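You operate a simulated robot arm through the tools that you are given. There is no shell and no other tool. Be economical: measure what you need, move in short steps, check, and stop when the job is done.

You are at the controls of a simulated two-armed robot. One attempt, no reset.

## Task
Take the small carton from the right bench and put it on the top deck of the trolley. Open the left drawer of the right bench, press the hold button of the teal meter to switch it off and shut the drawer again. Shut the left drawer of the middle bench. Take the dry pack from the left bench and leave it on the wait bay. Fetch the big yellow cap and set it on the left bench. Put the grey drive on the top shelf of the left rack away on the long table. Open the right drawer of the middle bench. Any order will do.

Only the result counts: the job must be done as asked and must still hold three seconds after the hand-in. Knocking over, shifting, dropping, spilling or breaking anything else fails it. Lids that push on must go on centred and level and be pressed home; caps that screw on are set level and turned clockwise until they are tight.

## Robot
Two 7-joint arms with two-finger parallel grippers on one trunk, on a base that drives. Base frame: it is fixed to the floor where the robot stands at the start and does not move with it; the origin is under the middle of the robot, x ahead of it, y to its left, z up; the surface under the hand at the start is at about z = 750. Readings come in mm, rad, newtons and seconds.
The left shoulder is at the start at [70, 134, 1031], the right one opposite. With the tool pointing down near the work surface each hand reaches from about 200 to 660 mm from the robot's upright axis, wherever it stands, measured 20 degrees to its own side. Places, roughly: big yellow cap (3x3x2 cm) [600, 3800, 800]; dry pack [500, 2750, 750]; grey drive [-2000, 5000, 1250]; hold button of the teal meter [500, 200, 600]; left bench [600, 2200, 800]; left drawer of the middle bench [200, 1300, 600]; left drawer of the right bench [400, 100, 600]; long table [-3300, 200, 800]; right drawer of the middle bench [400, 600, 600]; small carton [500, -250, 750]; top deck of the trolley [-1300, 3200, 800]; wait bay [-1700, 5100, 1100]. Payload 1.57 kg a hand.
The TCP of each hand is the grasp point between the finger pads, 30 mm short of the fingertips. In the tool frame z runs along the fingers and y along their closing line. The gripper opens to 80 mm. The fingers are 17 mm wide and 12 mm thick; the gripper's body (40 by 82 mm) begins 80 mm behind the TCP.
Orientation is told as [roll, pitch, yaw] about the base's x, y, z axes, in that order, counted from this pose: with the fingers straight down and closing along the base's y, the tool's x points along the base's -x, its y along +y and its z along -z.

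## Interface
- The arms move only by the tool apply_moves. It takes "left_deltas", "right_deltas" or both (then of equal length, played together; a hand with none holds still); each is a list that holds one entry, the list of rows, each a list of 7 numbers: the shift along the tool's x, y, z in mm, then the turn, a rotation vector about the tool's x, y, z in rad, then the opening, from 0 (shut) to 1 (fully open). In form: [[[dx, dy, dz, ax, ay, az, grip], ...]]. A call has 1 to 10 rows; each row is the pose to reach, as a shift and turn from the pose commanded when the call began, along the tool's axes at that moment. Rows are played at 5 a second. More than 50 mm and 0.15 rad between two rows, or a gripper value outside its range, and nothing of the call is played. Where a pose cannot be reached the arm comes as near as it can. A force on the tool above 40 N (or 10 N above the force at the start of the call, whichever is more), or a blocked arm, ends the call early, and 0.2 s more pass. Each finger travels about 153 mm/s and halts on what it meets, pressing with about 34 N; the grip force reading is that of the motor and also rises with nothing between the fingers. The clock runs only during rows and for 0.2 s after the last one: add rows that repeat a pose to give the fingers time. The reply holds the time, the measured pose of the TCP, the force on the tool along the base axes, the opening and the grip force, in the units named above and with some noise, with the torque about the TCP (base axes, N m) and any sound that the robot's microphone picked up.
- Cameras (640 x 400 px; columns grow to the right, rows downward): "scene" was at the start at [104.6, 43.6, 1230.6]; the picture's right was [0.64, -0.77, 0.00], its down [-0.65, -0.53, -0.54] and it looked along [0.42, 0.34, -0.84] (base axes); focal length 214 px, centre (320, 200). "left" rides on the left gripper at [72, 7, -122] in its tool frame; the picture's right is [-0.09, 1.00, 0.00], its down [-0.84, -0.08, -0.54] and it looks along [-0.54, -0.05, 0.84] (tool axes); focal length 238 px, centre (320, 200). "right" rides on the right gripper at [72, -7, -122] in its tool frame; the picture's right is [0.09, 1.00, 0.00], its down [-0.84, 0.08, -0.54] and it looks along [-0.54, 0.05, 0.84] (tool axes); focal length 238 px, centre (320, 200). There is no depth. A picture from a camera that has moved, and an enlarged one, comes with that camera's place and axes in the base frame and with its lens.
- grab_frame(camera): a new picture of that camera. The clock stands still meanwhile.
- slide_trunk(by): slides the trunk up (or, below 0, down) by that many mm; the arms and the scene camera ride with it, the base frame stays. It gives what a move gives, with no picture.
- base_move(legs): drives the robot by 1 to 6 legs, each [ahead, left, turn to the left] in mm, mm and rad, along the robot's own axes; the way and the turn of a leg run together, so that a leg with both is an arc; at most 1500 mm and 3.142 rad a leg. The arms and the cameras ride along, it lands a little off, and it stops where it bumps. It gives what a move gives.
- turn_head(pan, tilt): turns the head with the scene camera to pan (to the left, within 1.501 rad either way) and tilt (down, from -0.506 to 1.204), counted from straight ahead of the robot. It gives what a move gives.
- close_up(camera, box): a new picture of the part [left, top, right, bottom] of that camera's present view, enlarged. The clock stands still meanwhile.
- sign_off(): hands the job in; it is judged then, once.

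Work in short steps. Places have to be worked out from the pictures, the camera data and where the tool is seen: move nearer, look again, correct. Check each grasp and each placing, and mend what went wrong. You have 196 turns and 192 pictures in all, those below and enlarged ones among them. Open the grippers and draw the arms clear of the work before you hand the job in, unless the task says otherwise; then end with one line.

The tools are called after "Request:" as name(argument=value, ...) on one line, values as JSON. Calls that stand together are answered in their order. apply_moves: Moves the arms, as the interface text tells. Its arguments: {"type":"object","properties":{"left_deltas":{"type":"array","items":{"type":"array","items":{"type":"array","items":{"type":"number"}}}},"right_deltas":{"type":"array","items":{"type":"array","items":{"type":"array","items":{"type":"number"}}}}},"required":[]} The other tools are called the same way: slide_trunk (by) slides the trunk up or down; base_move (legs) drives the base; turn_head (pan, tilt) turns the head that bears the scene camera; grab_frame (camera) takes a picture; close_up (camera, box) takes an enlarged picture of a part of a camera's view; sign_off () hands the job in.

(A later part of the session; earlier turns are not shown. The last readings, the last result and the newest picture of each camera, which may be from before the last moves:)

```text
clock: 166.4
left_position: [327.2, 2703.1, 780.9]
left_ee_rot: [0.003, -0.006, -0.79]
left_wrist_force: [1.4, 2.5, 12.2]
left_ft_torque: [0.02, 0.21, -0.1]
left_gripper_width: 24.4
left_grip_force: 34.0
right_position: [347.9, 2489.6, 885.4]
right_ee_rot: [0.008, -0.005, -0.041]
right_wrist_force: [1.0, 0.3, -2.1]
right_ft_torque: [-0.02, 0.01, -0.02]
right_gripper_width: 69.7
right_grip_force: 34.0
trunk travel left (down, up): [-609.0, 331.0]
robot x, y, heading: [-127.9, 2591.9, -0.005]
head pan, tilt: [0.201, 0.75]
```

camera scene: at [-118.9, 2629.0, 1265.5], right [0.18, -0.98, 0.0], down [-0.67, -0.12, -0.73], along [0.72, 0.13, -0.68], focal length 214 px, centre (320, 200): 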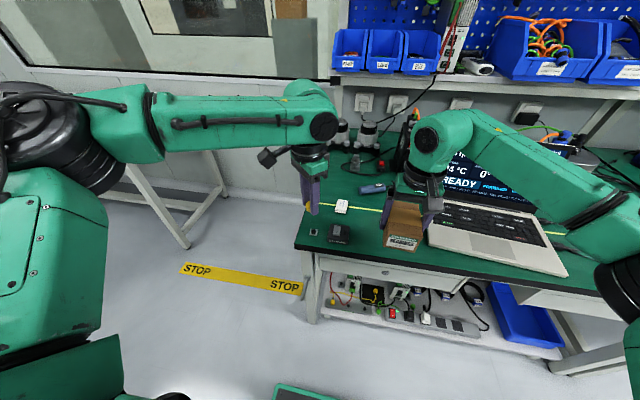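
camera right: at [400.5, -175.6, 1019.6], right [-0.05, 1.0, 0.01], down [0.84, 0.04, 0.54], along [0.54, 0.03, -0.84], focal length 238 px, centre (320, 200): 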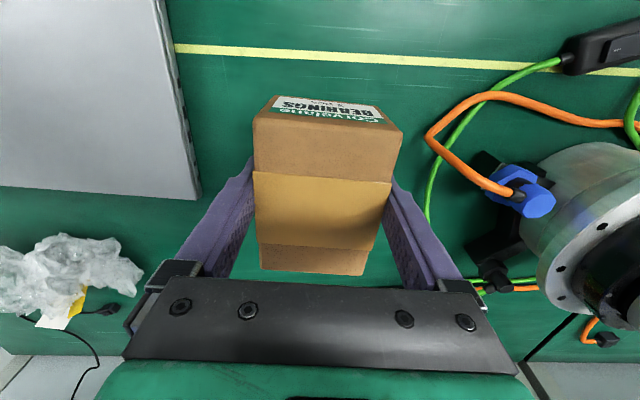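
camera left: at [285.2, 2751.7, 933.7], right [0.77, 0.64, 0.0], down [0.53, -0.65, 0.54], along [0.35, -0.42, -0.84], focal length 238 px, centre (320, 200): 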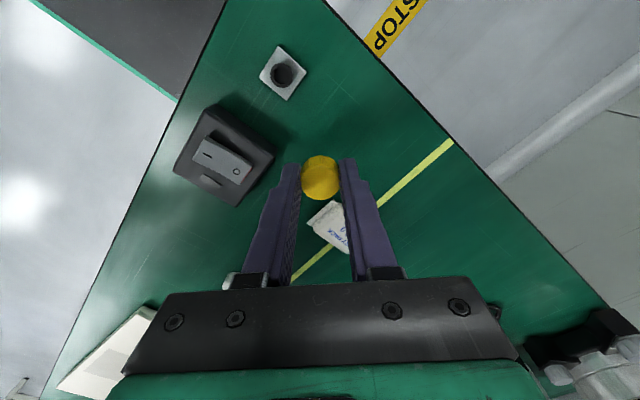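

Contact (12 N). Open slightly and lift off.

Request:
apply_moves(left_deltas=[[[0, 0, -1, 0, 0, 0, 0.35], [0, 0, -1, 0, 0, 0, 0.5], [0, 0, -20, 0, 0, 0, 0.5], [0, 0, -60, 0, 0, 0, 0.5], [0, 0, -100, 0, 0, 0, 0.5]]])

Request:
grab_frame(camera="left")

```text
clock: 167.6
left_position: [327.9, 2702.7, 878.2]
left_ee_rot: [-0.003, -0.003, -0.79]
left_wrist_force: [-1.3, 0.1, -0.3]
left_ft_torque: [-0.02, 0.03, 0.01]
left_gripper_width: 40.1
left_grip_force: 0.1
right_position: [349.3, 2489.4, 886.2]
right_ee_rot: [0.009, -0.002, -0.041]
right_wrist_force: [0.7, -0.4, -1.4]
right_ft_torque: [-0.04, 0.02, -0.02]
right_gripper_width: 69.7
right_grip_force: 33.5
trunk travel left (down, up): [-609.0, 331.0]
robot x, y, heading: [-125.6, 2596.1, -0.006]
head pan, tilt: [0.201, 0.75]
```

```text
113 pictures are left
camera left: at [282.3, 2758.5, 999.9], right [0.77, 0.64, 0.0], down [0.53, -0.65, 0.54], along [0.35, -0.42, -0.84], focal length 238 px, centre (320, 200)
```

left: 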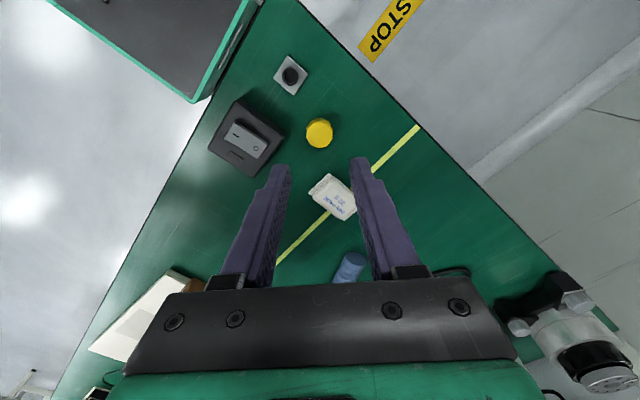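

Cap stands upright. Dry pack: centre (391,2654), ~50 along x × 36 along y. I raise both hands 80, lower trunk 80 for reach, shift base right, and turn the left hand to yaw 0.

Request:
apply_moves(left_deltas=[[[0, 0, -20, 0, 0, -0.15, 0.8], [0, 0, -40, 0, 0, -0.3, 0.8], [0, 0, -60, 0, 0, -0.45, 0.8], [0, 0, -80, 0, 0, -0.6, 0.8], [0, 0, -80, 0, 0, -0.75, 0.8], [0, 0, -80, 0, 0, -0.79, 0.8]]], right_deltas=[[[0, 0, -20, 0, 0, 0, 0.5], [0, 0, -40, 0, 0, 0, 0.5], [0, 0, -60, 0, 0, 0, 0.5], [0, 0, -80, 0, 0, 0, 0.5], [0, 0, -90, 0, 0, 0, 0.5], [0, 0, -100, 0, 0, 0, 0.5]]])

Request:
base_move(legs=[[10, -65, 0.005]])

Request:
slide_trunk(by=-80)

Request:
grab_frame(camera="left")

```text
clock: 169.0
left_position: [328.5, 2702.7, 957.0]
left_ee_rot: [-0.004, -0.003, 0.004]
left_wrist_force: [-0.8, -0.1, 0.5]
left_ft_torque: [-0.01, -0.01, 0.0]
left_gripper_width: 64.0
left_grip_force: 0.1
right_position: [348.8, 2492.3, 985.6]
right_ee_rot: [0.009, -0.002, -0.04]
right_wrist_force: [0.1, 1.0, -1.9]
right_ft_torque: [0.0, 0.01, 0.03]
right_gripper_width: 69.9
right_grip_force: 33.6
trunk travel left (down, up): [-609.0, 331.0]
robot x, y, heading: [-130.8, 2596.8, -0.009]
head pan, tilt: [0.201, 0.75]
```

```text
clock: 170.0
left_position: [337.2, 2640.4, 958.0]
left_ee_rot: [-0.005, -0.003, 0.005]
left_wrist_force: [0.1, 0.9, -0.3]
left_ft_torque: [0.01, -0.01, -0.04]
left_gripper_width: 64.0
left_grip_force: 0.0
right_position: [359.9, 2430.0, 984.2]
right_ee_rot: [0.006, -0.002, -0.034]
right_wrist_force: [0.2, 0.7, -2.0]
right_ft_torque: [0.02, -0.01, 0.03]
right_gripper_width: 69.7
right_grip_force: 34.5
trunk travel left (down, up): [-609.0, 331.0]
robot x, y, heading: [-119.9, 2536.8, -0.001]
head pan, tilt: [0.201, 0.75]
```

```text
clock: 171.1
left_position: [336.5, 2640.6, 878.5]
left_ee_rot: [-0.002, -0.001, 0.005]
left_wrist_force: [0.0, 0.8, -0.5]
left_ft_torque: [-0.01, -0.01, -0.01]
left_gripper_width: 64.3
left_grip_force: 0.0
right_position: [358.0, 2429.9, 904.6]
right_ee_rot: [0.01, -0.001, -0.036]
right_wrist_force: [0.3, 0.1, -2.5]
right_ft_torque: [-0.01, 0.01, -0.02]
right_gripper_width: 69.6
right_grip_force: 34.3
trunk travel left (down, up): [-529.0, 411.0]
robot x, y, heading: [-117.1, 2529.8, 0.001]
head pan, tilt: [0.201, 0.75]
```

```text
112 pictures are left
camera left: at [264.7, 2646.7, 999.1], right [0.09, 1.0, 0.0], down [0.84, -0.07, 0.54], along [0.54, -0.05, -0.84], focal length 238 px, centre (320, 200)
```

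left: 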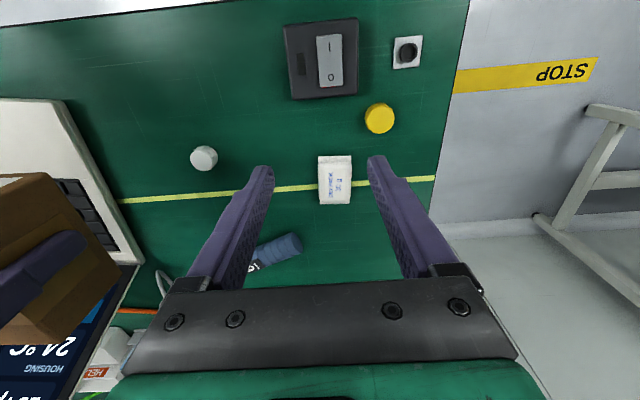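

Align over the pack and descend to tips ~785 first.

Request:
apply_moves(left_deltas=[[[-25, 6, 20, 0, 0, 0, 0.8], [-56, 12, 40, 0, 0, 0, 0.8], [-56, 12, 63, 0, 0, 0, 0.8]]])

Request:
grab_frame(camera="left")

```text
clock: 171.9
left_position: [389.9, 2655.1, 816.5]
left_ee_rot: [-0.005, -0.004, 0.006]
left_wrist_force: [1.3, 0.7, 0.2]
left_ft_torque: [-0.01, 0.03, 0.0]
left_gripper_width: 64.0
left_grip_force: 0.1
left hand out of reach, approached as far as the arm can: row 2, 3
right_position: [358.8, 2428.9, 905.0]
right_ee_rot: [0.01, -0.003, -0.035]
right_wrist_force: [-0.3, -0.1, -1.7]
right_ft_torque: [-0.01, 0.05, 0.01]
right_gripper_width: 69.5
right_grip_force: 34.5
trunk travel left (down, up): [-529.0, 411.0]
robot x, y, heading: [-119.0, 2534.0, 0.0]
head pan, tilt: [0.201, 0.75]
```

```text
111 pictures are left
camera left: at [317.2, 2661.8, 936.3], right [0.09, 1.0, 0.0], down [0.84, -0.07, 0.55], along [0.54, -0.05, -0.84], focal length 238 px, centre (320, 200)
```

left: 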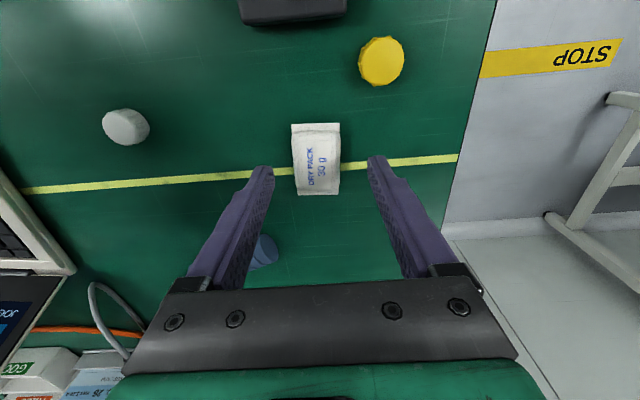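

Aligned. Lower via the trunk by 31 mm (tips ≈755).

Request:
slide_trunk(by=-31)

Request:
apply_moves(left_deltas=[[[0, -2, 0, 0, 0, 0, 0.7], [0, -2, 0, 0, 0, 0, 0.5], [0, -2, 0, 0, 0, 0, 0.3], [0, -2, 0, 0, 0, 0, 0.2], [0, -2, 0, 0, 0, 0, 0.2]]])

Request:
grab_frame(camera="left")

```text
clock: 172.7
left_position: [388.5, 2656.1, 785.0]
left_ee_rot: [-0.005, -0.004, 0.006]
left_wrist_force: [-0.3, 0.3, -0.3]
left_ft_torque: [-0.01, -0.02, 0.02]
left_gripper_width: 64.0
left_grip_force: 0.1
right_position: [358.4, 2430.4, 874.4]
right_ee_rot: [0.01, -0.003, -0.034]
right_wrist_force: [-0.5, 0.6, -3.0]
right_ft_torque: [-0.04, 0.02, 0.01]
right_gripper_width: 69.5
right_grip_force: 34.1
trunk travel left (down, up): [-498.0, 442.0]
robot x, y, heading: [-117.6, 2531.4, 0.004]
head pan, tilt: [0.201, 0.75]
```

```text
clock: 173.9
left_position: [389.4, 2653.7, 785.6]
left_ee_rot: [-0.005, -0.004, 0.003]
left_wrist_force: [-0.1, 0.2, 0.3]
left_ft_torque: [0.01, 0.02, -0.04]
left_gripper_width: 36.6
left_grip_force: 33.4
right_position: [359.6, 2429.2, 873.4]
right_ee_rot: [0.011, -0.001, -0.034]
right_wrist_force: [-0.3, 0.6, -2.6]
right_ft_torque: [0.01, -0.02, -0.02]
right_gripper_width: 69.6
right_grip_force: 33.8
trunk travel left (down, up): [-498.0, 442.0]
robot x, y, heading: [-119.8, 2525.9, 0.005]
head pan, tilt: [0.201, 0.75]
```

```text
110 pictures are left
camera left: at [316.4, 2660.5, 905.4], right [0.09, 1.0, -0.01], down [0.83, -0.07, 0.55], along [0.54, -0.05, -0.84], focal length 238 px, centre (320, 200)
```

left: 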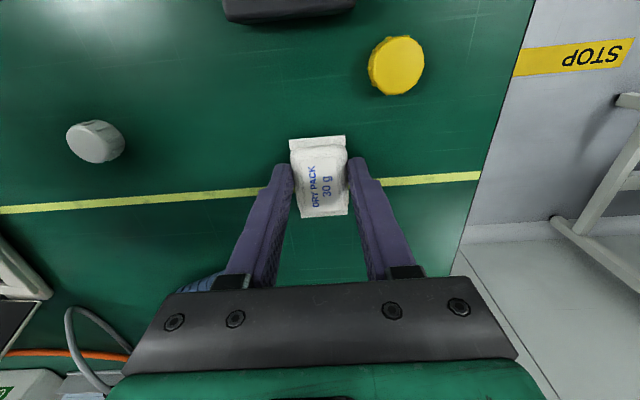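

Gripped at 36.6 mm. Lift with the trunk and check.

Request:
slide_trunk(by=130)

Request:
grab_frame(camera="left")

```text
clock: 175.5
left_position: [389.1, 2653.9, 915.0]
left_ee_rot: [-0.003, -0.006, 0.004]
left_wrist_force: [0.5, -0.2, -0.6]
left_ft_torque: [0.01, 0.01, 0.01]
left_gripper_width: 36.6
left_grip_force: 34.4
right_position: [360.1, 2430.3, 1003.6]
right_ee_rot: [0.009, 0.0, -0.035]
right_wrist_force: [0.8, -0.1, -1.7]
right_ft_torque: [0.01, 0.01, 0.01]
right_gripper_width: 69.8
right_grip_force: 34.1
trunk travel left (down, up): [-628.0, 312.0]
robot x, y, heading: [-118.8, 2534.5, -0.001]
head pan, tilt: [0.201, 0.75]
```

```text
109 pictures are left
camera left: at [316.8, 2660.6, 1035.2], right [0.09, 1.0, -0.01], down [0.83, -0.07, 0.55], along [0.54, -0.05, -0.84], focal length 238 px, centre (320, 200)
```

left: 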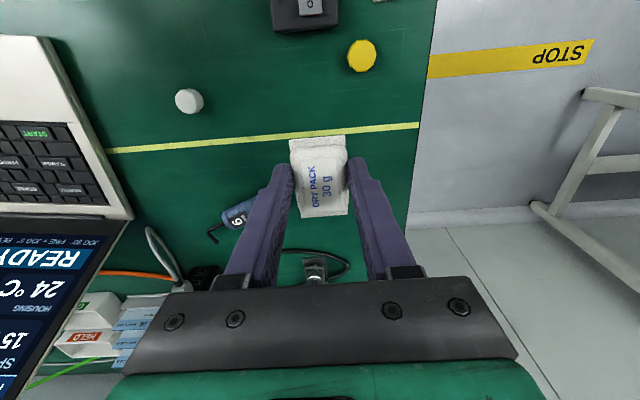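

Both held. Back away to open floor and turn left to view the trolley.

Request:
base_move(legs=[[-700, -450, 0], [0, 0, 1.57]])

Request:
turn_head(pan=0.2, tilt=0.4)

Request:
grab_frame(camera="scene")

```text
clock: 183.7
left_position: [-918.3, 2595.5, 914.4]
left_ee_rot: [-0.005, -0.008, 1.49]
left_wrist_force: [0.1, -0.5, 0.4]
left_ft_torque: [-0.01, 0.01, -0.03]
left_gripper_width: 36.6
left_grip_force: 34.7
right_position: [-697.4, 2546.0, 1004.2]
right_ee_rot: [0.01, -0.003, 1.448]
right_wrist_force: [0.7, -0.5, -1.0]
right_ft_torque: [-0.04, -0.01, 0.02]
right_gripper_width: 69.5
right_grip_force: 34.1
trunk travel left (down, up): [-628.0, 312.0]
robot x, y, heading: [-838.6, 2077.3, 1.482]
head pan, tilt: [0.201, 0.75]
```

```text
clock: 184.5
left_position: [-918.0, 2594.7, 914.9]
left_ee_rot: [-0.007, -0.005, 1.489]
left_wrist_force: [-0.4, -1.0, -0.8]
left_ft_torque: [0.02, 0.01, 0.02]
left_gripper_width: 36.7
left_grip_force: 33.9
right_position: [-697.9, 2545.2, 1003.4]
right_ee_rot: [0.008, -0.001, 1.446]
right_wrist_force: [0.5, -0.4, -2.4]
right_ft_torque: [0.01, 0.0, 0.03]
right_gripper_width: 69.8
right_grip_force: 34.3
trunk travel left (down, up): [-628.0, 312.0]
robot x, y, heading: [-841.2, 2076.9, 1.482]
head pan, tilt: [0.201, 0.4]
```

```text
108 pictures are left
camera scene: at [-845.1, 2218.8, 1303.5], right [0.99, 0.11, 0.0], down [0.04, -0.39, -0.92], along [-0.1, 0.91, -0.39], focal length 214 px, centre (320, 200)
```

scene: 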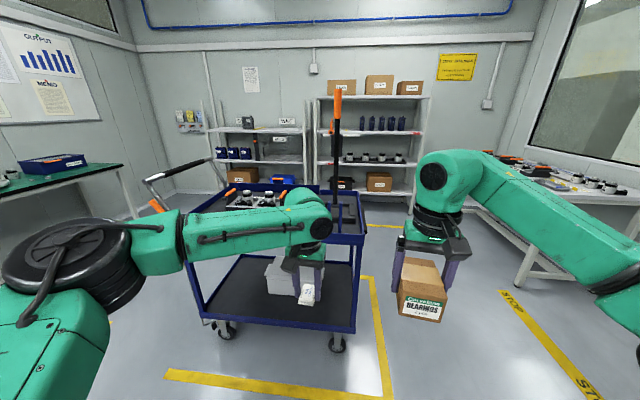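

Request:
close_up(camera="scene", box=[140, 80, 400, 250])

```text
2.35 times, centred on (270, 165) of scene
camera zoom: at [-845.1, 2218.8, 1303.5], right [0.99, 0.11, 0.0], down [0.04, -0.39, -0.92], along [-0.1, 0.91, -0.39], focal length 505 px, centre (438, 282)
```

zoom: 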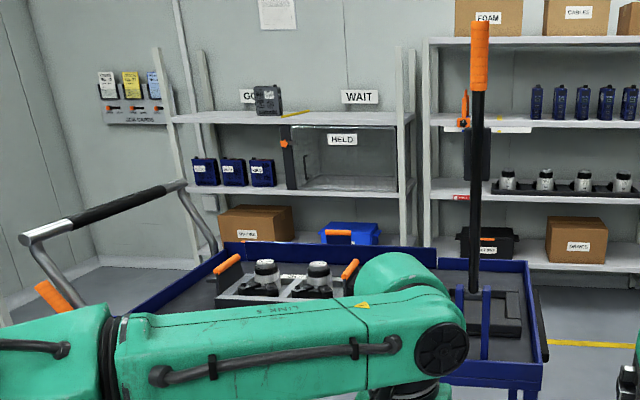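

The pole stands near the trolley's right end, so I approach its middle/left. Straighten up, shift left 560 mm, raise the trunk and look at the deck.

Request:
base_move(legs=[[0, 0, 0.089], [0, 560, 0]])

Request:
slide_trunk(by=200)

Request:
turn_head(pan=0.0, tilt=0.6)

Request:
grab_frame(camera="scene")

```text
clock: 188.2
left_position: [-1526.9, 2584.0, 914.6]
left_ee_rot: [-0.006, -0.004, 1.58]
left_wrist_force: [0.4, -0.7, -0.9]
left_ft_torque: [-0.02, 0.0, 0.0]
left_gripper_width: 36.7
left_grip_force: 34.1
right_position: [-1302.0, 2555.9, 1004.6]
right_ee_rot: [0.008, 0.0, 1.539]
right_wrist_force: [-0.2, -0.3, -2.7]
right_ft_torque: [-0.01, 0.04, 0.01]
right_gripper_width: 69.6
right_grip_force: 34.3
trunk travel left (down, up): [-628.0, 312.0]
robot x, y, heading: [-1399.3, 2072.6, 1.573]
head pan, tilt: [0.201, 0.4]
```

```text
clock: 190.4
left_position: [-1526.8, 2584.0, 1114.7]
left_ee_rot: [-0.005, -0.005, 1.58]
left_wrist_force: [-0.1, 0.2, -0.4]
left_ft_torque: [-0.02, 0.02, 0.01]
left_gripper_width: 36.8
left_grip_force: 34.1
right_position: [-1300.9, 2554.3, 1204.4]
right_ee_rot: [0.006, -0.001, 1.54]
right_wrist_force: [0.8, -0.2, -2.7]
right_ft_torque: [-0.01, 0.0, -0.01]
right_gripper_width: 69.5
right_grip_force: 34.1
trunk travel left (down, up): [-828.0, 112.0]
robot x, y, heading: [-1398.3, 2075.7, 1.576]
head pan, tilt: [0.201, 0.4]
```

```text
clock: 191.1
left_position: [-1527.0, 2583.8, 1114.0]
left_ee_rot: [-0.005, -0.004, 1.581]
left_wrist_force: [-0.3, 0.2, -0.4]
left_ft_torque: [0.02, 0.04, 0.0]
left_gripper_width: 36.7
left_grip_force: 33.8
right_position: [-1302.7, 2554.3, 1202.3]
right_ee_rot: [0.009, -0.002, 1.54]
right_wrist_force: [0.6, 0.5, -1.6]
right_ft_torque: [-0.01, 0.01, -0.02]
right_gripper_width: 69.7
right_grip_force: 34.2
trunk travel left (down, up): [-828.0, 112.0]
robot x, y, heading: [-1405.2, 2078.6, 1.574]
head pan, tilt: [0.0, 0.6]
```

```text
106 pictures are left
camera scene: at [-1401.1, 2213.4, 1485.4], right [1.0, 0.01, 0.0], down [0.0, -0.56, -0.83], along [0.0, 0.83, -0.56], focal length 214 px, centre (320, 200)
```

scene: 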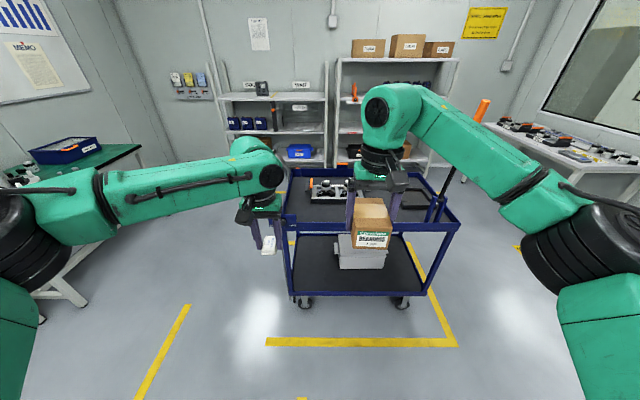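

Request:
close_up(camera="scene", box=[270, 150, 470, 270])

Request:
grab_frame(camera="right")

```text
3.20 times, centred on (370, 210) of scene
camera zoom: at [-1401.1, 2213.4, 1485.4], right [1.0, 0.01, 0.0], down [0.0, -0.56, -0.83], along [0.0, 0.83, -0.56], focal length 686 px, centre (160, 168)
```

zoom: 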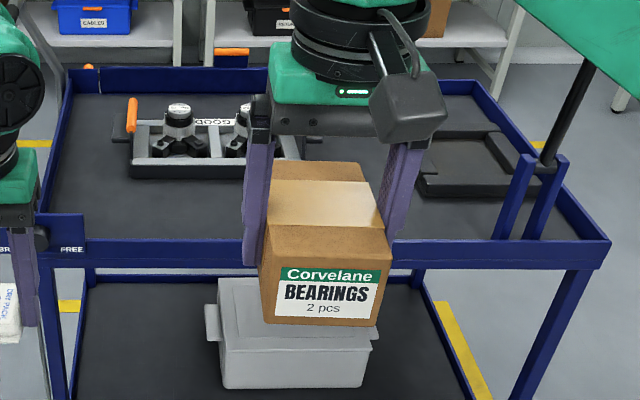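

```text
104 pictures are left
camera right: at [-1297.2, 2482.9, 1325.6], right [-1.0, -0.06, 0.01], down [-0.05, 0.84, 0.54], along [-0.04, 0.54, -0.84], focal length 238 px, centre (320, 200)
```

right: 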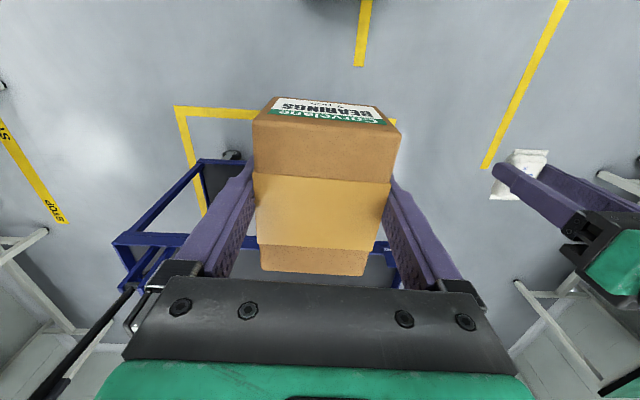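

Free strip on the deck at y≈3040–3190; I target the carton at (-1250,3110). Lower trunk 160 and drive up.

Request:
slide_trunk(by=-160)

Request:
base_move(legs=[[480, -55, 0]])

Request:
grab_frame(camera="scene")

Request:
grab_frame(camera="right")

```text
clock: 193.0
left_position: [-1527.5, 2583.0, 955.7]
left_ee_rot: [-0.007, -0.005, 1.581]
left_wrist_force: [0.2, 0.2, 0.0]
left_ft_torque: [-0.03, 0.0, 0.03]
left_gripper_width: 36.6
left_grip_force: 34.3
right_position: [-1302.7, 2555.2, 1044.2]
right_ee_rot: [0.009, -0.002, 1.539]
right_wrist_force: [0.1, -0.1, -2.0]
right_ft_torque: [-0.02, 0.01, -0.02]
right_gripper_width: 69.9
right_grip_force: 34.2
trunk travel left (down, up): [-668.0, 272.0]
robot x, y, heading: [-1399.3, 2078.1, 1.58]
head pan, tilt: [0.0, 0.6]
```

```text
clock: 195.9
left_position: [-1476.6, 3082.5, 955.1]
left_ee_rot: [-0.006, -0.005, 1.581]
left_wrist_force: [0.5, -0.1, 0.1]
left_ft_torque: [0.02, 0.0, -0.01]
left_gripper_width: 36.6
left_grip_force: 33.8
right_position: [-1250.8, 3053.8, 1043.9]
right_ee_rot: [0.009, -0.003, 1.54]
right_wrist_force: [0.2, -0.7, -1.8]
right_ft_torque: [-0.05, 0.0, 0.02]
right_gripper_width: 69.5
right_grip_force: 34.1
trunk travel left (down, up): [-668.0, 272.0]
robot x, y, heading: [-1351.2, 2574.6, 1.576]
head pan, tilt: [0.0, 0.6]
```

```text
103 pictures are left
camera scene: at [-1350.4, 2711.5, 1325.4], right [1.0, 0.01, 0.0], down [0.0, -0.57, -0.82], along [0.0, 0.82, -0.57], focal length 214 px, centre (320, 200)
```

scene: 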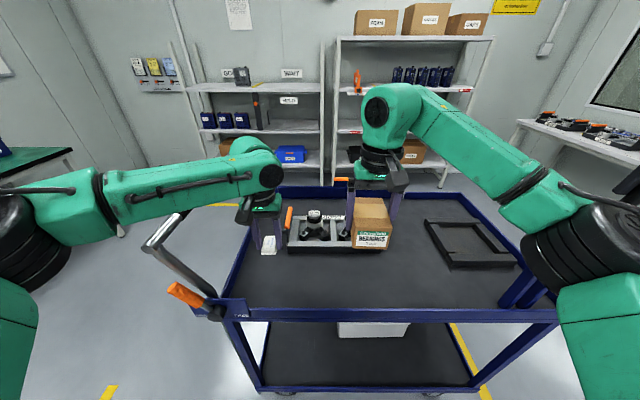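

```text
102 pictures are left
camera right: at [-1246.7, 2981.1, 1165.9], right [-1.0, -0.06, 0.01], down [-0.05, 0.84, 0.54], along [-0.04, 0.54, -0.84], focal length 238 px, centre (320, 200)
```

right: 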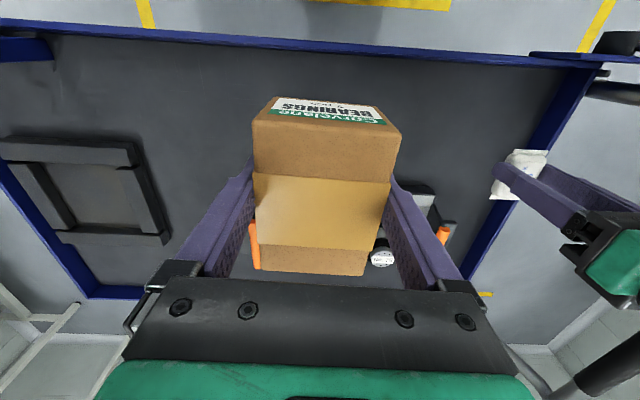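

Front rim y≈2976, toolbox front y≈3176. Lower the carton at y≈3080.

Request:
apply_moves(right_deltas=[[[-10, 0, 45, 0, 0, 0, 0.5], [-20, 0, 90, 0, 0, 0, 0.5], [-26, 0, 135, 0, 0, 0, 0.5], [-26, 0, 170, 0, 0, 0, 0.5]]])

Request:
grab_frame(camera="right")

Request:
grab_frame(camera="scene")

```text
clock: 196.9
left_position: [-1476.0, 3081.6, 955.6]
left_ee_rot: [-0.007, -0.004, 1.582]
left_wrist_force: [0.1, -0.7, 0.4]
left_ft_torque: [-0.01, 0.01, 0.01]
left_gripper_width: 36.8
left_grip_force: 34.0
right_position: [-1246.9, 3080.3, 875.6]
right_ee_rot: [0.008, -0.002, 1.541]
right_wrist_force: [-0.7, 0.1, -2.1]
right_ft_torque: [0.02, 0.02, -0.01]
right_gripper_width: 69.6
right_grip_force: 33.9
trunk travel left (down, up): [-668.0, 272.0]
robot x, y, heading: [-1353.8, 2573.3, 1.573]
head pan, tilt: [0.0, 0.6]
```

```text
101 pictures are left
camera right: at [-1243.0, 3009.2, 996.2], right [-1.0, -0.06, 0.01], down [-0.05, 0.84, 0.54], along [-0.04, 0.54, -0.84], focal length 238 px, centre (320, 200)
```

right: 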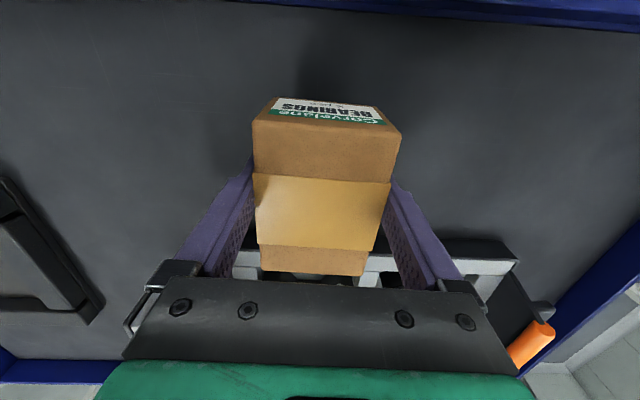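

```text
100 pictures are left
camera scene: at [-1349.9, 2712.7, 1325.3], right [1.0, 0.01, 0.0], down [0.0, -0.57, -0.82], along [0.0, 0.82, -0.57], focal length 214 px, centre (320, 200)
```

scene: 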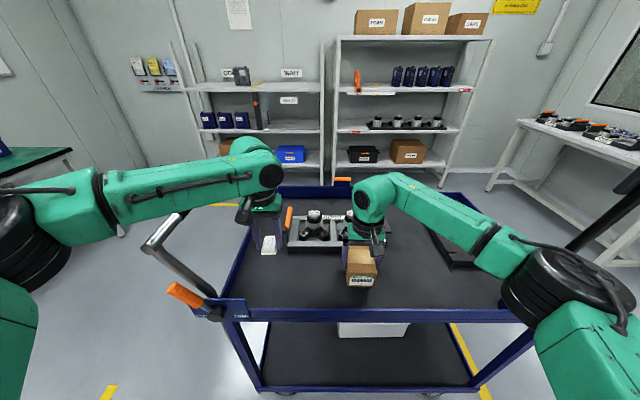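

Clear of the toolbox. Lower slowly to contact.

Request:
apply_moves(right_deltas=[[[0, 0, 12, 0, 0, 0, 0.5], [0, 0, 20, 0, 0, 0, 0.5], [0, 0, 25, 0, 0, 0, 0.5], [0, 0, 28, 0, 0, 0, 0.5], [0, 0, 31, 0, 0, 0, 0.5], [0, 0, 33, 0, 0, 0, 0.5]]])

```text
clock: 198.3
left_position: [-1475.4, 3081.0, 956.7]
left_ee_rot: [-0.008, -0.007, 1.582]
left_wrist_force: [0.2, 0.0, -0.3]
left_ft_torque: [-0.02, 0.01, 0.0]
left_gripper_width: 36.5
left_grip_force: 33.5
right_position: [-1252.0, 3077.8, 844.5]
right_ee_rot: [0.008, -0.01, 1.539]
right_wrist_force: [3.2, 7.0, 25.9]
right_ft_torque: [-0.18, -1.17, 0.14]
right_gripper_width: 69.5
right_grip_force: 34.2
trunk travel left (down, up): [-668.0, 272.0]
robot x, y, heading: [-1349.8, 2574.8, 1.575]
head pan, tilt: [0.0, 0.6]
```

Contact. Ease 2 mm, open, lift away.

Request:
apply_moves(right_deltas=[[[0, 0, -1.5, 0, 0, 0, 0.5], [0, 0, -1.5, 0, 0, 0, 0.93], [0, 0, -1.5, 0, 0, 0, 1.0], [0, 0, -30, 0, 0, 0, 1.0], [0, 0, -75, 0, 0, 0, 1.0], [0, 0, -120, 0, 0, 0, 1.0]]])

Request:
grab_frame(camera="right")

```text
clock: 199.7
left_position: [-1475.9, 3082.0, 954.2]
left_ee_rot: [-0.01, -0.004, 1.583]
left_wrist_force: [0.0, -0.6, 0.3]
left_ft_torque: [0.03, -0.01, 0.02]
left_gripper_width: 36.6
left_grip_force: 33.7
right_position: [-1252.1, 3077.1, 961.2]
right_ee_rot: [0.008, -0.001, 1.541]
right_wrist_force: [-0.4, 0.8, 0.7]
right_ft_torque: [-0.01, 0.01, 0.0]
right_gripper_width: 79.9
right_grip_force: 0.0
trunk travel left (down, up): [-668.0, 272.0]
robot x, y, heading: [-1350.5, 2575.0, 1.575]
head pan, tilt: [0.0, 0.6]
```

```text
99 pictures are left
camera right: at [-1247.0, 3005.0, 1082.1], right [-1.0, -0.06, 0.01], down [-0.05, 0.84, 0.54], along [-0.04, 0.54, -0.84], focal length 238 px, centre (320, 200)
```

right: 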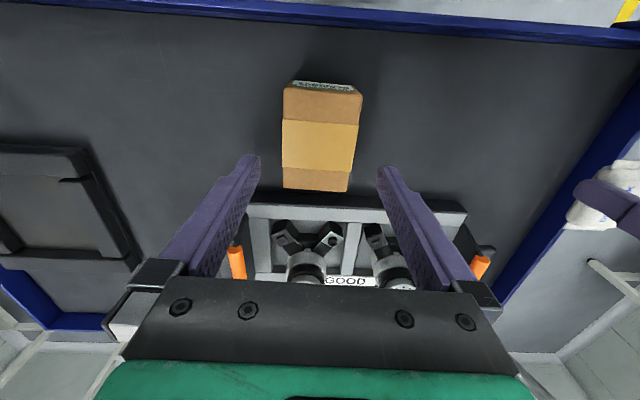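

Carton is placed. Back away, raise, and go round the trolley's left side toward the racks.

Request:
base_move(legs=[[-500, 0, 0], [0, 1000, 0]])

Request:
slide_trunk(by=200)

Request:
turn_head(pan=0.0, tilt=0.4)

Request:
grab_frame(camera="scene")

```text
clock: 207.3
left_position: [-2432.0, 2608.2, 955.2]
left_ee_rot: [-0.005, -0.003, 1.549]
left_wrist_force: [1.9, -0.2, -0.8]
left_ft_torque: [0.0, -0.01, 0.02]
left_gripper_width: 36.5
left_grip_force: 33.8
right_position: [-2206.8, 2597.2, 960.6]
right_ee_rot: [0.01, -0.002, 1.509]
right_wrist_force: [0.3, 0.2, 0.7]
right_ft_torque: [-0.01, -0.02, 0.0]
right_gripper_width: 80.0
right_grip_force: 0.0
trunk travel left (down, up): [-668.0, 272.0]
robot x, y, heading: [-2321.9, 2094.9, 1.542]
head pan, tilt: [0.0, 0.6]
```

```text
clock: 209.4
left_position: [-2431.2, 2609.0, 1154.4]
left_ee_rot: [-0.008, -0.005, 1.549]
left_wrist_force: [0.0, 0.3, -0.7]
left_ft_torque: [0.0, -0.03, -0.01]
left_gripper_width: 36.6
left_grip_force: 34.1
right_position: [-2207.8, 2597.9, 1159.5]
right_ee_rot: [0.007, -0.001, 1.507]
right_wrist_force: [0.2, 0.4, -0.6]
right_ft_torque: [0.02, 0.02, -0.03]
right_gripper_width: 80.1
right_grip_force: 0.0
trunk travel left (down, up): [-868.0, 72.0]
robot x, y, heading: [-2323.1, 2096.2, 1.545]
head pan, tilt: [0.0, 0.6]
```

```text
clock: 210.2
left_position: [-2431.4, 2608.6, 1155.1]
left_ee_rot: [-0.007, -0.004, 1.549]
left_wrist_force: [0.5, 0.4, -0.2]
left_ft_torque: [0.0, 0.01, -0.02]
left_gripper_width: 36.6
left_grip_force: 33.9
right_position: [-2206.7, 2596.7, 1160.7]
right_ee_rot: [0.006, -0.002, 1.508]
right_wrist_force: [0.1, 0.2, 0.3]
right_ft_torque: [-0.04, 0.02, -0.01]
right_gripper_width: 79.7
right_grip_force: 0.1
trunk travel left (down, up): [-868.0, 72.0]
robot x, y, heading: [-2319.3, 2097.7, 1.541]
head pan, tilt: [0.0, 0.4]
```

```text
98 pictures are left
camera scene: at [-2317.7, 2238.8, 1543.5], right [1.0, -0.03, 0.0], down [-0.01, -0.39, -0.92], along [0.03, 0.92, -0.39], focal length 214 px, centre (320, 200)
```

scene: 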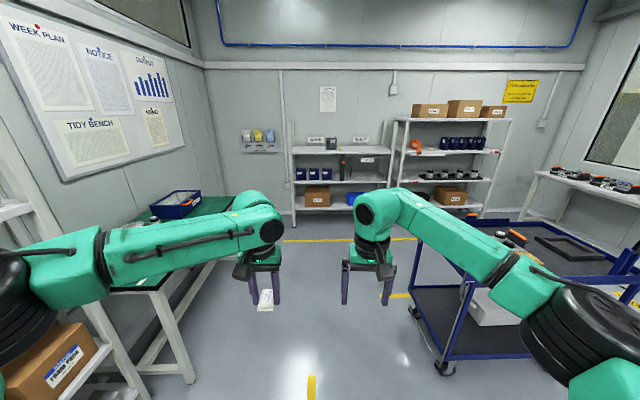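

Go forward through the corridor between table and trolley, shifting a little right.

Request:
base_move(legs=[[0, -60, 0.03], [1250, 0, 0]])

Request:
grab_frame(camera="scene")

```text
clock: 217.1
left_position: [-2410.6, 3853.0, 1154.9]
left_ee_rot: [-0.006, -0.007, 1.598]
left_wrist_force: [0.2, -1.3, 0.6]
left_ft_torque: [0.0, 0.01, 0.0]
left_gripper_width: 36.8
left_grip_force: 33.8
right_position: [-2184.7, 3851.6, 1160.6]
right_ee_rot: [0.007, -0.004, 1.556]
right_wrist_force: [0.5, -0.2, -0.1]
right_ft_torque: [-0.02, 0.02, 0.02]
right_gripper_width: 80.2
right_grip_force: 0.1
trunk travel left (down, up): [-868.0, 72.0]
robot x, y, heading: [-2273.6, 3347.9, 1.588]
head pan, tilt: [0.0, 0.4]
```

```text
97 pictures are left
camera scene: at [-2278.9, 3488.3, 1543.7], right [1.0, 0.02, 0.0], down [0.01, -0.39, -0.92], along [-0.02, 0.92, -0.39], focal length 214 px, centre (320, 200)
```

scene: 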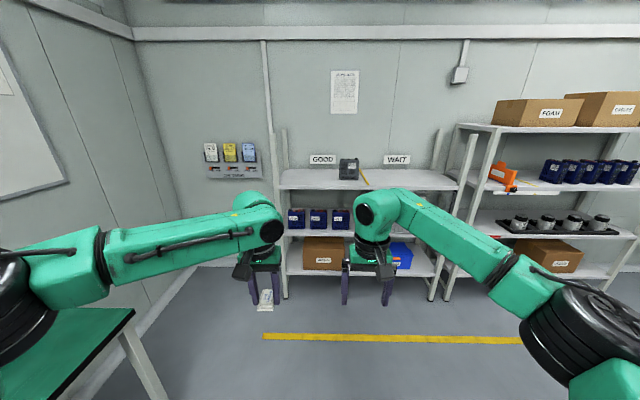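

Request:
close_up(camera="scene", box=[265, 130, 475, 260])

```text
3.05 times, centred on (370, 195) of scene
camera zoom: at [-2278.9, 3488.3, 1543.7], right [1.0, 0.02, 0.0], down [0.01, -0.39, -0.92], along [-0.02, 0.92, -0.39], focal length 654 px, centre (168, 215)
```

zoom: 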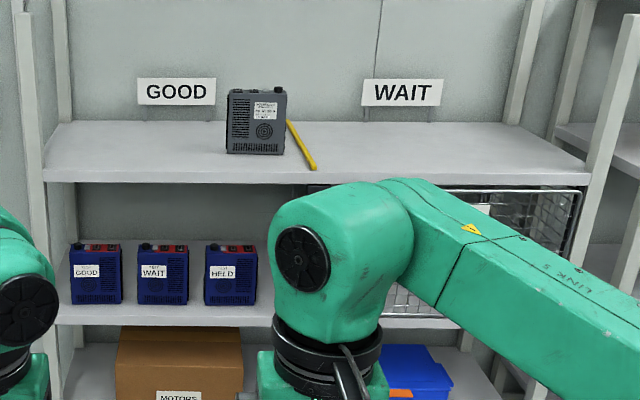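

Bay divider at x≈-1995; WAIT bay centre x≈-1740. Raise 60, go forward 650, then right 590, and look again.

Request:
slide_trunk(by=65)

Request:
base_move(legs=[[650, 0, -0.017], [0, -580, 0]])

Request:
turn_head(pan=0.2, tilt=0.55)

Request:
grab_frame(camera="scene")

Request:
grab_frame(camera="left")

```text
clock: 218.1
left_position: [-2409.4, 3853.3, 1220.4]
left_ee_rot: [-0.008, -0.005, 1.597]
left_wrist_force: [0.0, -0.7, 0.5]
left_ft_torque: [0.0, -0.01, 0.0]
left_gripper_width: 36.9
left_grip_force: 34.1
right_position: [-2184.7, 3851.7, 1224.5]
right_ee_rot: [0.007, -0.002, 1.555]
right_wrist_force: [-0.3, -0.2, -0.4]
right_ft_torque: [0.01, 0.0, 0.0]
right_gripper_width: 80.0
right_grip_force: 0.1
trunk travel left (down, up): [-933.0, 7.0]
robot x, y, heading: [-2279.1, 3347.1, 1.595]
head pan, tilt: [0.0, 0.4]
```

```text
clock: 224.6
left_position: [-1840.5, 4502.1, 1219.7]
left_ee_rot: [-0.008, -0.005, 1.59]
left_wrist_force: [-0.5, -0.8, -0.4]
left_ft_torque: [0.01, -0.04, 0.0]
left_gripper_width: 36.7
left_grip_force: 34.2
right_position: [-1614.0, 4499.9, 1225.1]
right_ee_rot: [0.006, -0.002, 1.548]
right_wrist_force: [-0.2, 0.0, 1.2]
right_ft_torque: [0.02, 0.0, 0.03]
right_gripper_width: 80.2
right_grip_force: 0.1
trunk travel left (down, up): [-933.0, 7.0]
robot x, y, heading: [-1705.6, 3997.8, 1.585]
head pan, tilt: [0.0, 0.4]
```

```text
clock: 225.3
left_position: [-1838.2, 4502.2, 1219.9]
left_ee_rot: [-0.005, -0.006, 1.591]
left_wrist_force: [-0.5, -0.2, -1.0]
left_ft_torque: [0.0, 0.02, 0.01]
left_gripper_width: 36.1
left_grip_force: 34.2
right_position: [-1613.1, 4499.9, 1225.0]
right_ee_rot: [0.008, -0.002, 1.549]
right_wrist_force: [0.1, 0.3, -0.3]
right_ft_torque: [0.01, -0.01, 0.02]
right_gripper_width: 80.1
right_grip_force: 0.0
trunk travel left (down, up): [-933.0, 7.0]
robot x, y, heading: [-1707.7, 3989.8, 1.585]
head pan, tilt: [0.201, 0.55]
```

```text
95 pictures are left
camera scene: at [-1727.4, 4132.2, 1594.9], right [0.98, 0.21, 0.0], down [0.11, -0.51, -0.85], along [-0.18, 0.83, -0.52], focal length 214 px, centre (320, 200)
```

scene: 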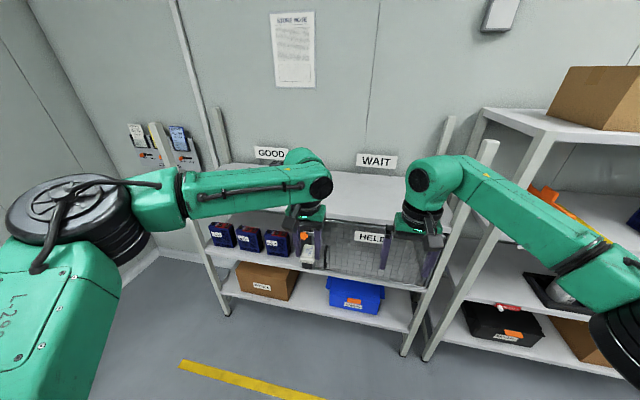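

```text
94 pictures are left
camera left: at [-1844.9, 4429.0, 1340.4], right [-1.0, 0.07, -0.01], down [0.06, 0.84, 0.55], along [0.04, 0.55, -0.84], focal length 238 px, centre (320, 200)
```

left: 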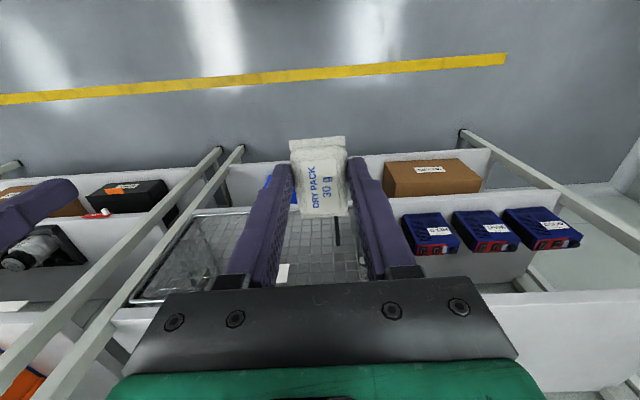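

Need shelf height and depth; close-up.

Request:
close_up(camera="scene", box=[180, 130, 460, 300])

```text
2.29 times, centred on (320, 215) of scene
camera zoom: at [-1727.4, 4132.2, 1594.9], right [0.98, 0.21, 0.0], down [0.11, -0.51, -0.85], along [-0.18, 0.83, -0.52], focal length 490 px, centre (320, 166)
```

zoom: 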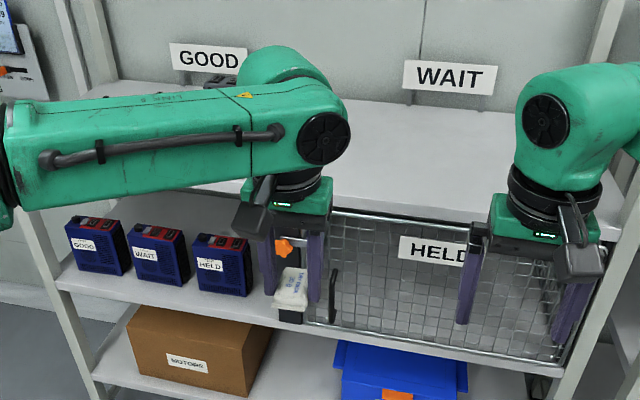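

Shelf top is at z≈1040, front y≈4890; bay x from -1950 to -1350. I retract the right hand (posts!), shift right 85 and go forward 470.

Request:
apply_moves(right_deltas=[[[40, 0, 0, 0, 0, 0, 0.5], [80, 0, 0, 0, 0, 0, 0.5], [120, 0, 0, 0, 0, 0, 0.5], [160, 0, 0, 0, 0, 0, 0.5], [200, 0, 0, 0, 0, 0, 0.5]]])

Request:
base_move(legs=[[0, -85, -0.014], [300, 0, 0]])

Request:
grab_frame(camera="left")

Request:
grab_frame(camera="scene")

```text
clock: 226.5
left_position: [-1838.1, 4500.6, 1220.7]
left_ee_rot: [-0.007, -0.006, 1.59]
left_wrist_force: [-0.4, -0.1, -0.5]
left_ft_torque: [0.0, 0.02, 0.05]
left_gripper_width: 36.5
left_grip_force: 34.0
right_position: [-1617.7, 4301.5, 1223.9]
right_ee_rot: [0.009, -0.005, 1.548]
right_wrist_force: [-0.1, -1.1, 0.2]
right_ft_torque: [0.01, -0.02, -0.03]
right_gripper_width: 40.0
right_grip_force: 0.1
trunk travel left (down, up): [-933.0, 7.0]
robot x, y, heading: [-1705.7, 3997.4, 1.584]
head pan, tilt: [0.201, 0.55]
```

```text
clock: 229.2
left_position: [-1746.2, 4808.5, 1221.3]
left_ee_rot: [-0.004, -0.007, 1.572]
left_wrist_force: [0.8, 0.0, -0.3]
left_ft_torque: [0.03, 0.02, -0.02]
left_gripper_width: 36.6
left_grip_force: 34.1
right_position: [-1528.4, 4605.4, 1223.7]
right_ee_rot: [0.009, -0.005, 1.531]
right_wrist_force: [0.0, -0.5, -1.1]
right_ft_torque: [-0.01, -0.01, -0.04]
right_gripper_width: 40.0
right_grip_force: 0.0
trunk travel left (down, up): [-933.0, 7.0]
robot x, y, heading: [-1623.9, 4299.9, 1.567]
head pan, tilt: [0.201, 0.55]
```

```text
92 pictures are left
camera left: at [-1752.1, 4735.1, 1341.7], right [-1.0, 0.09, -0.01], down [0.07, 0.83, 0.55], along [0.05, 0.55, -0.84], focal length 238 px, centre (320, 200)
```

left: 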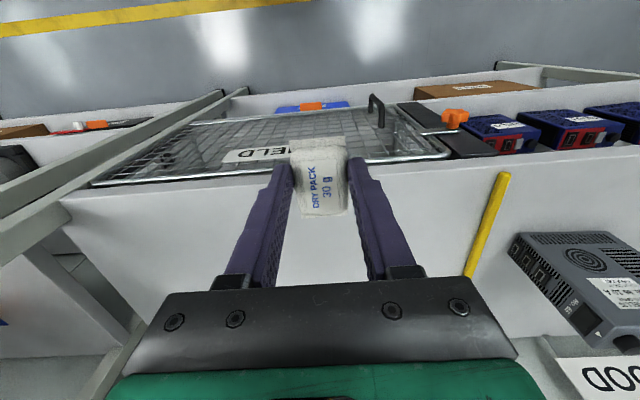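

```text
91 pictures are left
camera scene: at [-1639.8, 4435.7, 1595.3], right [0.98, 0.2, 0.0], down [0.1, -0.51, -0.85], along [-0.17, 0.84, -0.52], focal length 214 px, centre (320, 200)
```

scene: 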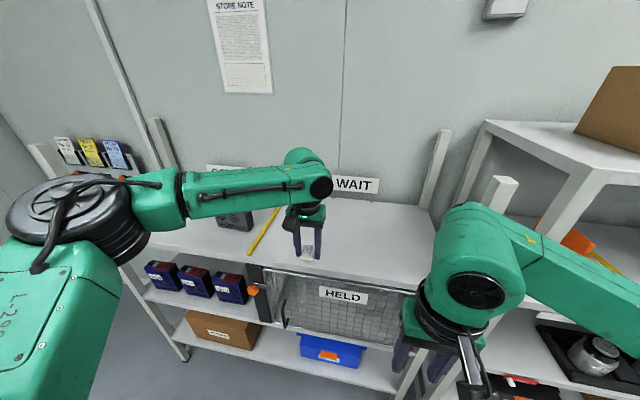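

Shelf edges confirmed (front ≈4885; bay x −1995…−1340). Forward 190, then lower with the trunk.

Request:
base_move(legs=[[190, 0, 0]])

Request:
slide_trunk(by=-110)

Request:
grab_frame(camera="left")

Request:
grab_frame(camera="scene")

```text
clock: 230.8
left_position: [-1742.2, 4999.9, 1222.1]
left_ee_rot: [-0.007, -0.009, 1.57]
left_wrist_force: [0.4, -0.3, 0.2]
left_ft_torque: [0.0, -0.01, 0.03]
left_gripper_width: 36.5
left_grip_force: 33.8
right_position: [-1525.7, 4796.2, 1222.8]
right_ee_rot: [0.008, -0.008, 1.528]
right_wrist_force: [0.3, -0.2, 0.1]
right_ft_torque: [0.01, -0.01, 0.01]
right_gripper_width: 40.0
right_grip_force: 0.0
trunk travel left (down, up): [-933.0, 7.0]
robot x, y, heading: [-1618.3, 4494.6, 1.562]
head pan, tilt: [0.201, 0.55]
```

```text
clock: 232.2
left_position: [-1742.5, 5004.4, 1110.1]
left_ee_rot: [-0.005, -0.005, 1.569]
left_wrist_force: [-0.4, 0.8, -0.7]
left_ft_torque: [-0.01, -0.01, 0.01]
left_gripper_width: 36.4
left_grip_force: 33.6
right_position: [-1527.5, 4800.1, 1112.0]
right_ee_rot: [0.008, -0.003, 1.529]
right_wrist_force: [-0.4, 0.3, -0.6]
right_ft_torque: [0.03, -0.02, -0.02]
right_gripper_width: 40.1
right_grip_force: 0.1
trunk travel left (down, up): [-823.0, 117.0]
robot x, y, heading: [-1622.4, 4494.5, 1.559]
head pan, tilt: [0.201, 0.55]
```

```text
90 pictures are left
camera left: at [-1750.2, 4931.0, 1230.6], right [-1.0, 0.09, -0.01], down [0.08, 0.83, 0.55], along [0.06, 0.54, -0.84], focal length 238 px, centre (320, 200)
```

left: 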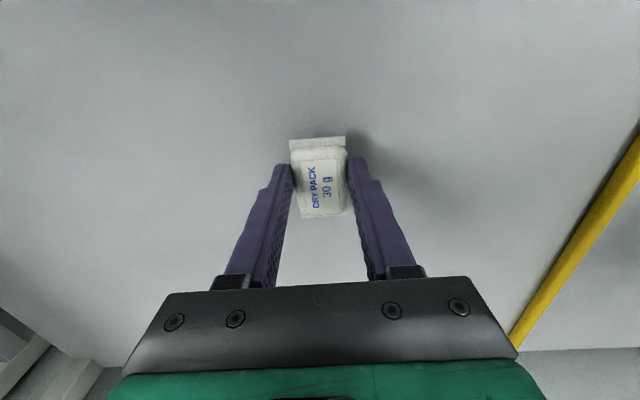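

```text
89 pictures are left
camera scene: at [-1639.1, 4632.0, 1484.9], right [0.98, 0.19, 0.0], down [0.1, -0.51, -0.85], along [-0.16, 0.84, -0.52], focal length 214 px, centre (320, 200)
```

scene: 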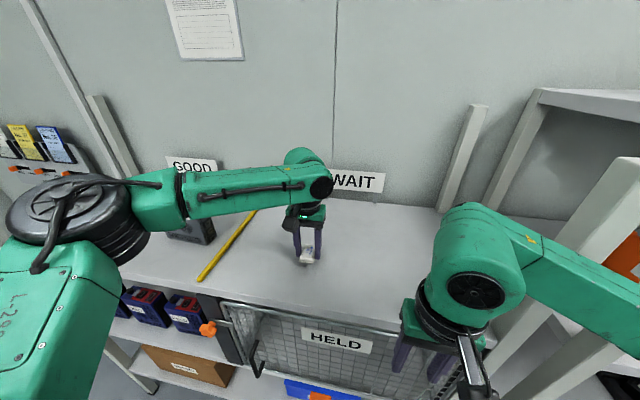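

Now lower the pack by arm with force checking.

Request:
apply_moves(left_deltas=[[[0, 0, 8, 0, 0, 0, 0.2], [0, 0, 14, 0, 0, 0, 0.2], [0, 0, 19, 0, 0, 0, 0.2], [0, 0, 23, 0, 0, 0, 0.2], [0, 0, 27, 0, 0, 0, 0.2], [0, 0, 30, 0, 0, 0, 0.2]]])

```text
clock: 233.4
left_position: [-1741.8, 5001.6, 1089.9]
left_ee_rot: [-0.011, -0.023, 1.568]
left_wrist_force: [-0.3, -6.3, 13.1]
left_ft_torque: [-0.46, 0.1, 0.05]
left_gripper_width: 36.4
left_grip_force: 33.7
right_position: [-1526.3, 4798.3, 1113.2]
right_ee_rot: [0.008, -0.005, 1.527]
right_wrist_force: [-0.4, 0.3, -0.3]
right_ft_torque: [0.0, -0.01, 0.01]
right_gripper_width: 39.9
right_grip_force: 0.1
trunk travel left (down, up): [-823.0, 117.0]
robot x, y, heading: [-1620.6, 4494.7, 1.559]
head pan, tilt: [0.201, 0.55]
stopped in row 6 (left hand): the force on the tool passed its limit at 43 N (the readings are from after the stop); the commanded pose is now the measured one
```

Contact (shelf ≈1055). Release and lift.

Request:
apply_moves(left_deltas=[[[0, 0, -1, 0, 0, 0, 0.4], [0, 0, -1, 0, 0, 0, 0.75], [0, 0, -20, 0, 0, 0, 0.75], [0, 0, -60, 0, 0, 0, 0.75], [0, 0, -100, 0, 0, 0, 0.75]]])

Request:
grab_frame(camera="left")

Request:
turn_head(pan=0.6, tilt=0.5)

Request:
grab_frame(camera="scene")

```text
clock: 234.7
left_position: [-1745.5, 5002.2, 1186.9]
left_ee_rot: [-0.009, -0.019, 1.568]
left_wrist_force: [0.3, 0.1, -1.0]
left_ft_torque: [-0.01, -0.01, 0.03]
left_gripper_width: 59.9
left_grip_force: 0.1
right_position: [-1526.4, 4800.7, 1112.8]
right_ee_rot: [0.009, -0.004, 1.529]
right_wrist_force: [0.8, 0.0, 0.2]
right_ft_torque: [0.0, -0.02, 0.02]
right_gripper_width: 40.0
right_grip_force: 0.1
trunk travel left (down, up): [-823.0, 117.0]
robot x, y, heading: [-1619.3, 4492.7, 1.565]
head pan, tilt: [0.201, 0.55]
```

```text
88 pictures are left
camera left: at [-1754.3, 4927.2, 1306.2], right [-1.0, 0.09, -0.01], down [0.07, 0.83, 0.56], along [0.06, 0.56, -0.83], focal length 238 px, centre (320, 200)
```

left: 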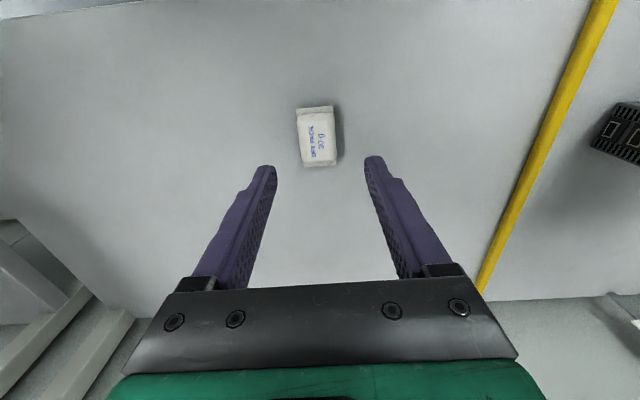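

```text
clock: 235.5
left_position: [-1747.0, 5003.0, 1186.6]
left_ee_rot: [-0.011, -0.018, 1.572]
left_wrist_force: [0.2, -0.4, 0.2]
left_ft_torque: [0.02, -0.01, -0.01]
left_gripper_width: 60.0
left_grip_force: 0.1
right_position: [-1527.3, 4799.4, 1113.2]
right_ee_rot: [0.008, -0.002, 1.529]
right_wrist_force: [-1.0, -0.3, 0.2]
right_ft_torque: [0.03, -0.02, -0.03]
right_gripper_width: 40.0
right_grip_force: 0.2
trunk travel left (down, up): [-823.0, 117.0]
robot x, y, heading: [-1621.9, 4495.5, 1.563]
head pan, tilt: [0.6, 0.499]
```

```text
87 pictures are left
camera scene: at [-1672.8, 4619.3, 1489.5], right [0.83, 0.56, 0.0], down [0.27, -0.4, -0.88], along [-0.49, 0.73, -0.48], focal length 214 px, centre (320, 200)
```

scene: 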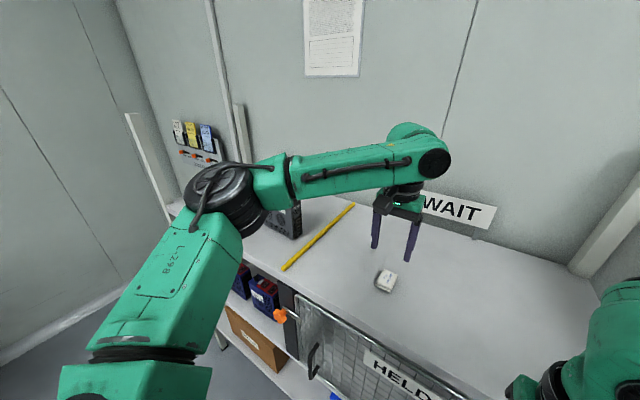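

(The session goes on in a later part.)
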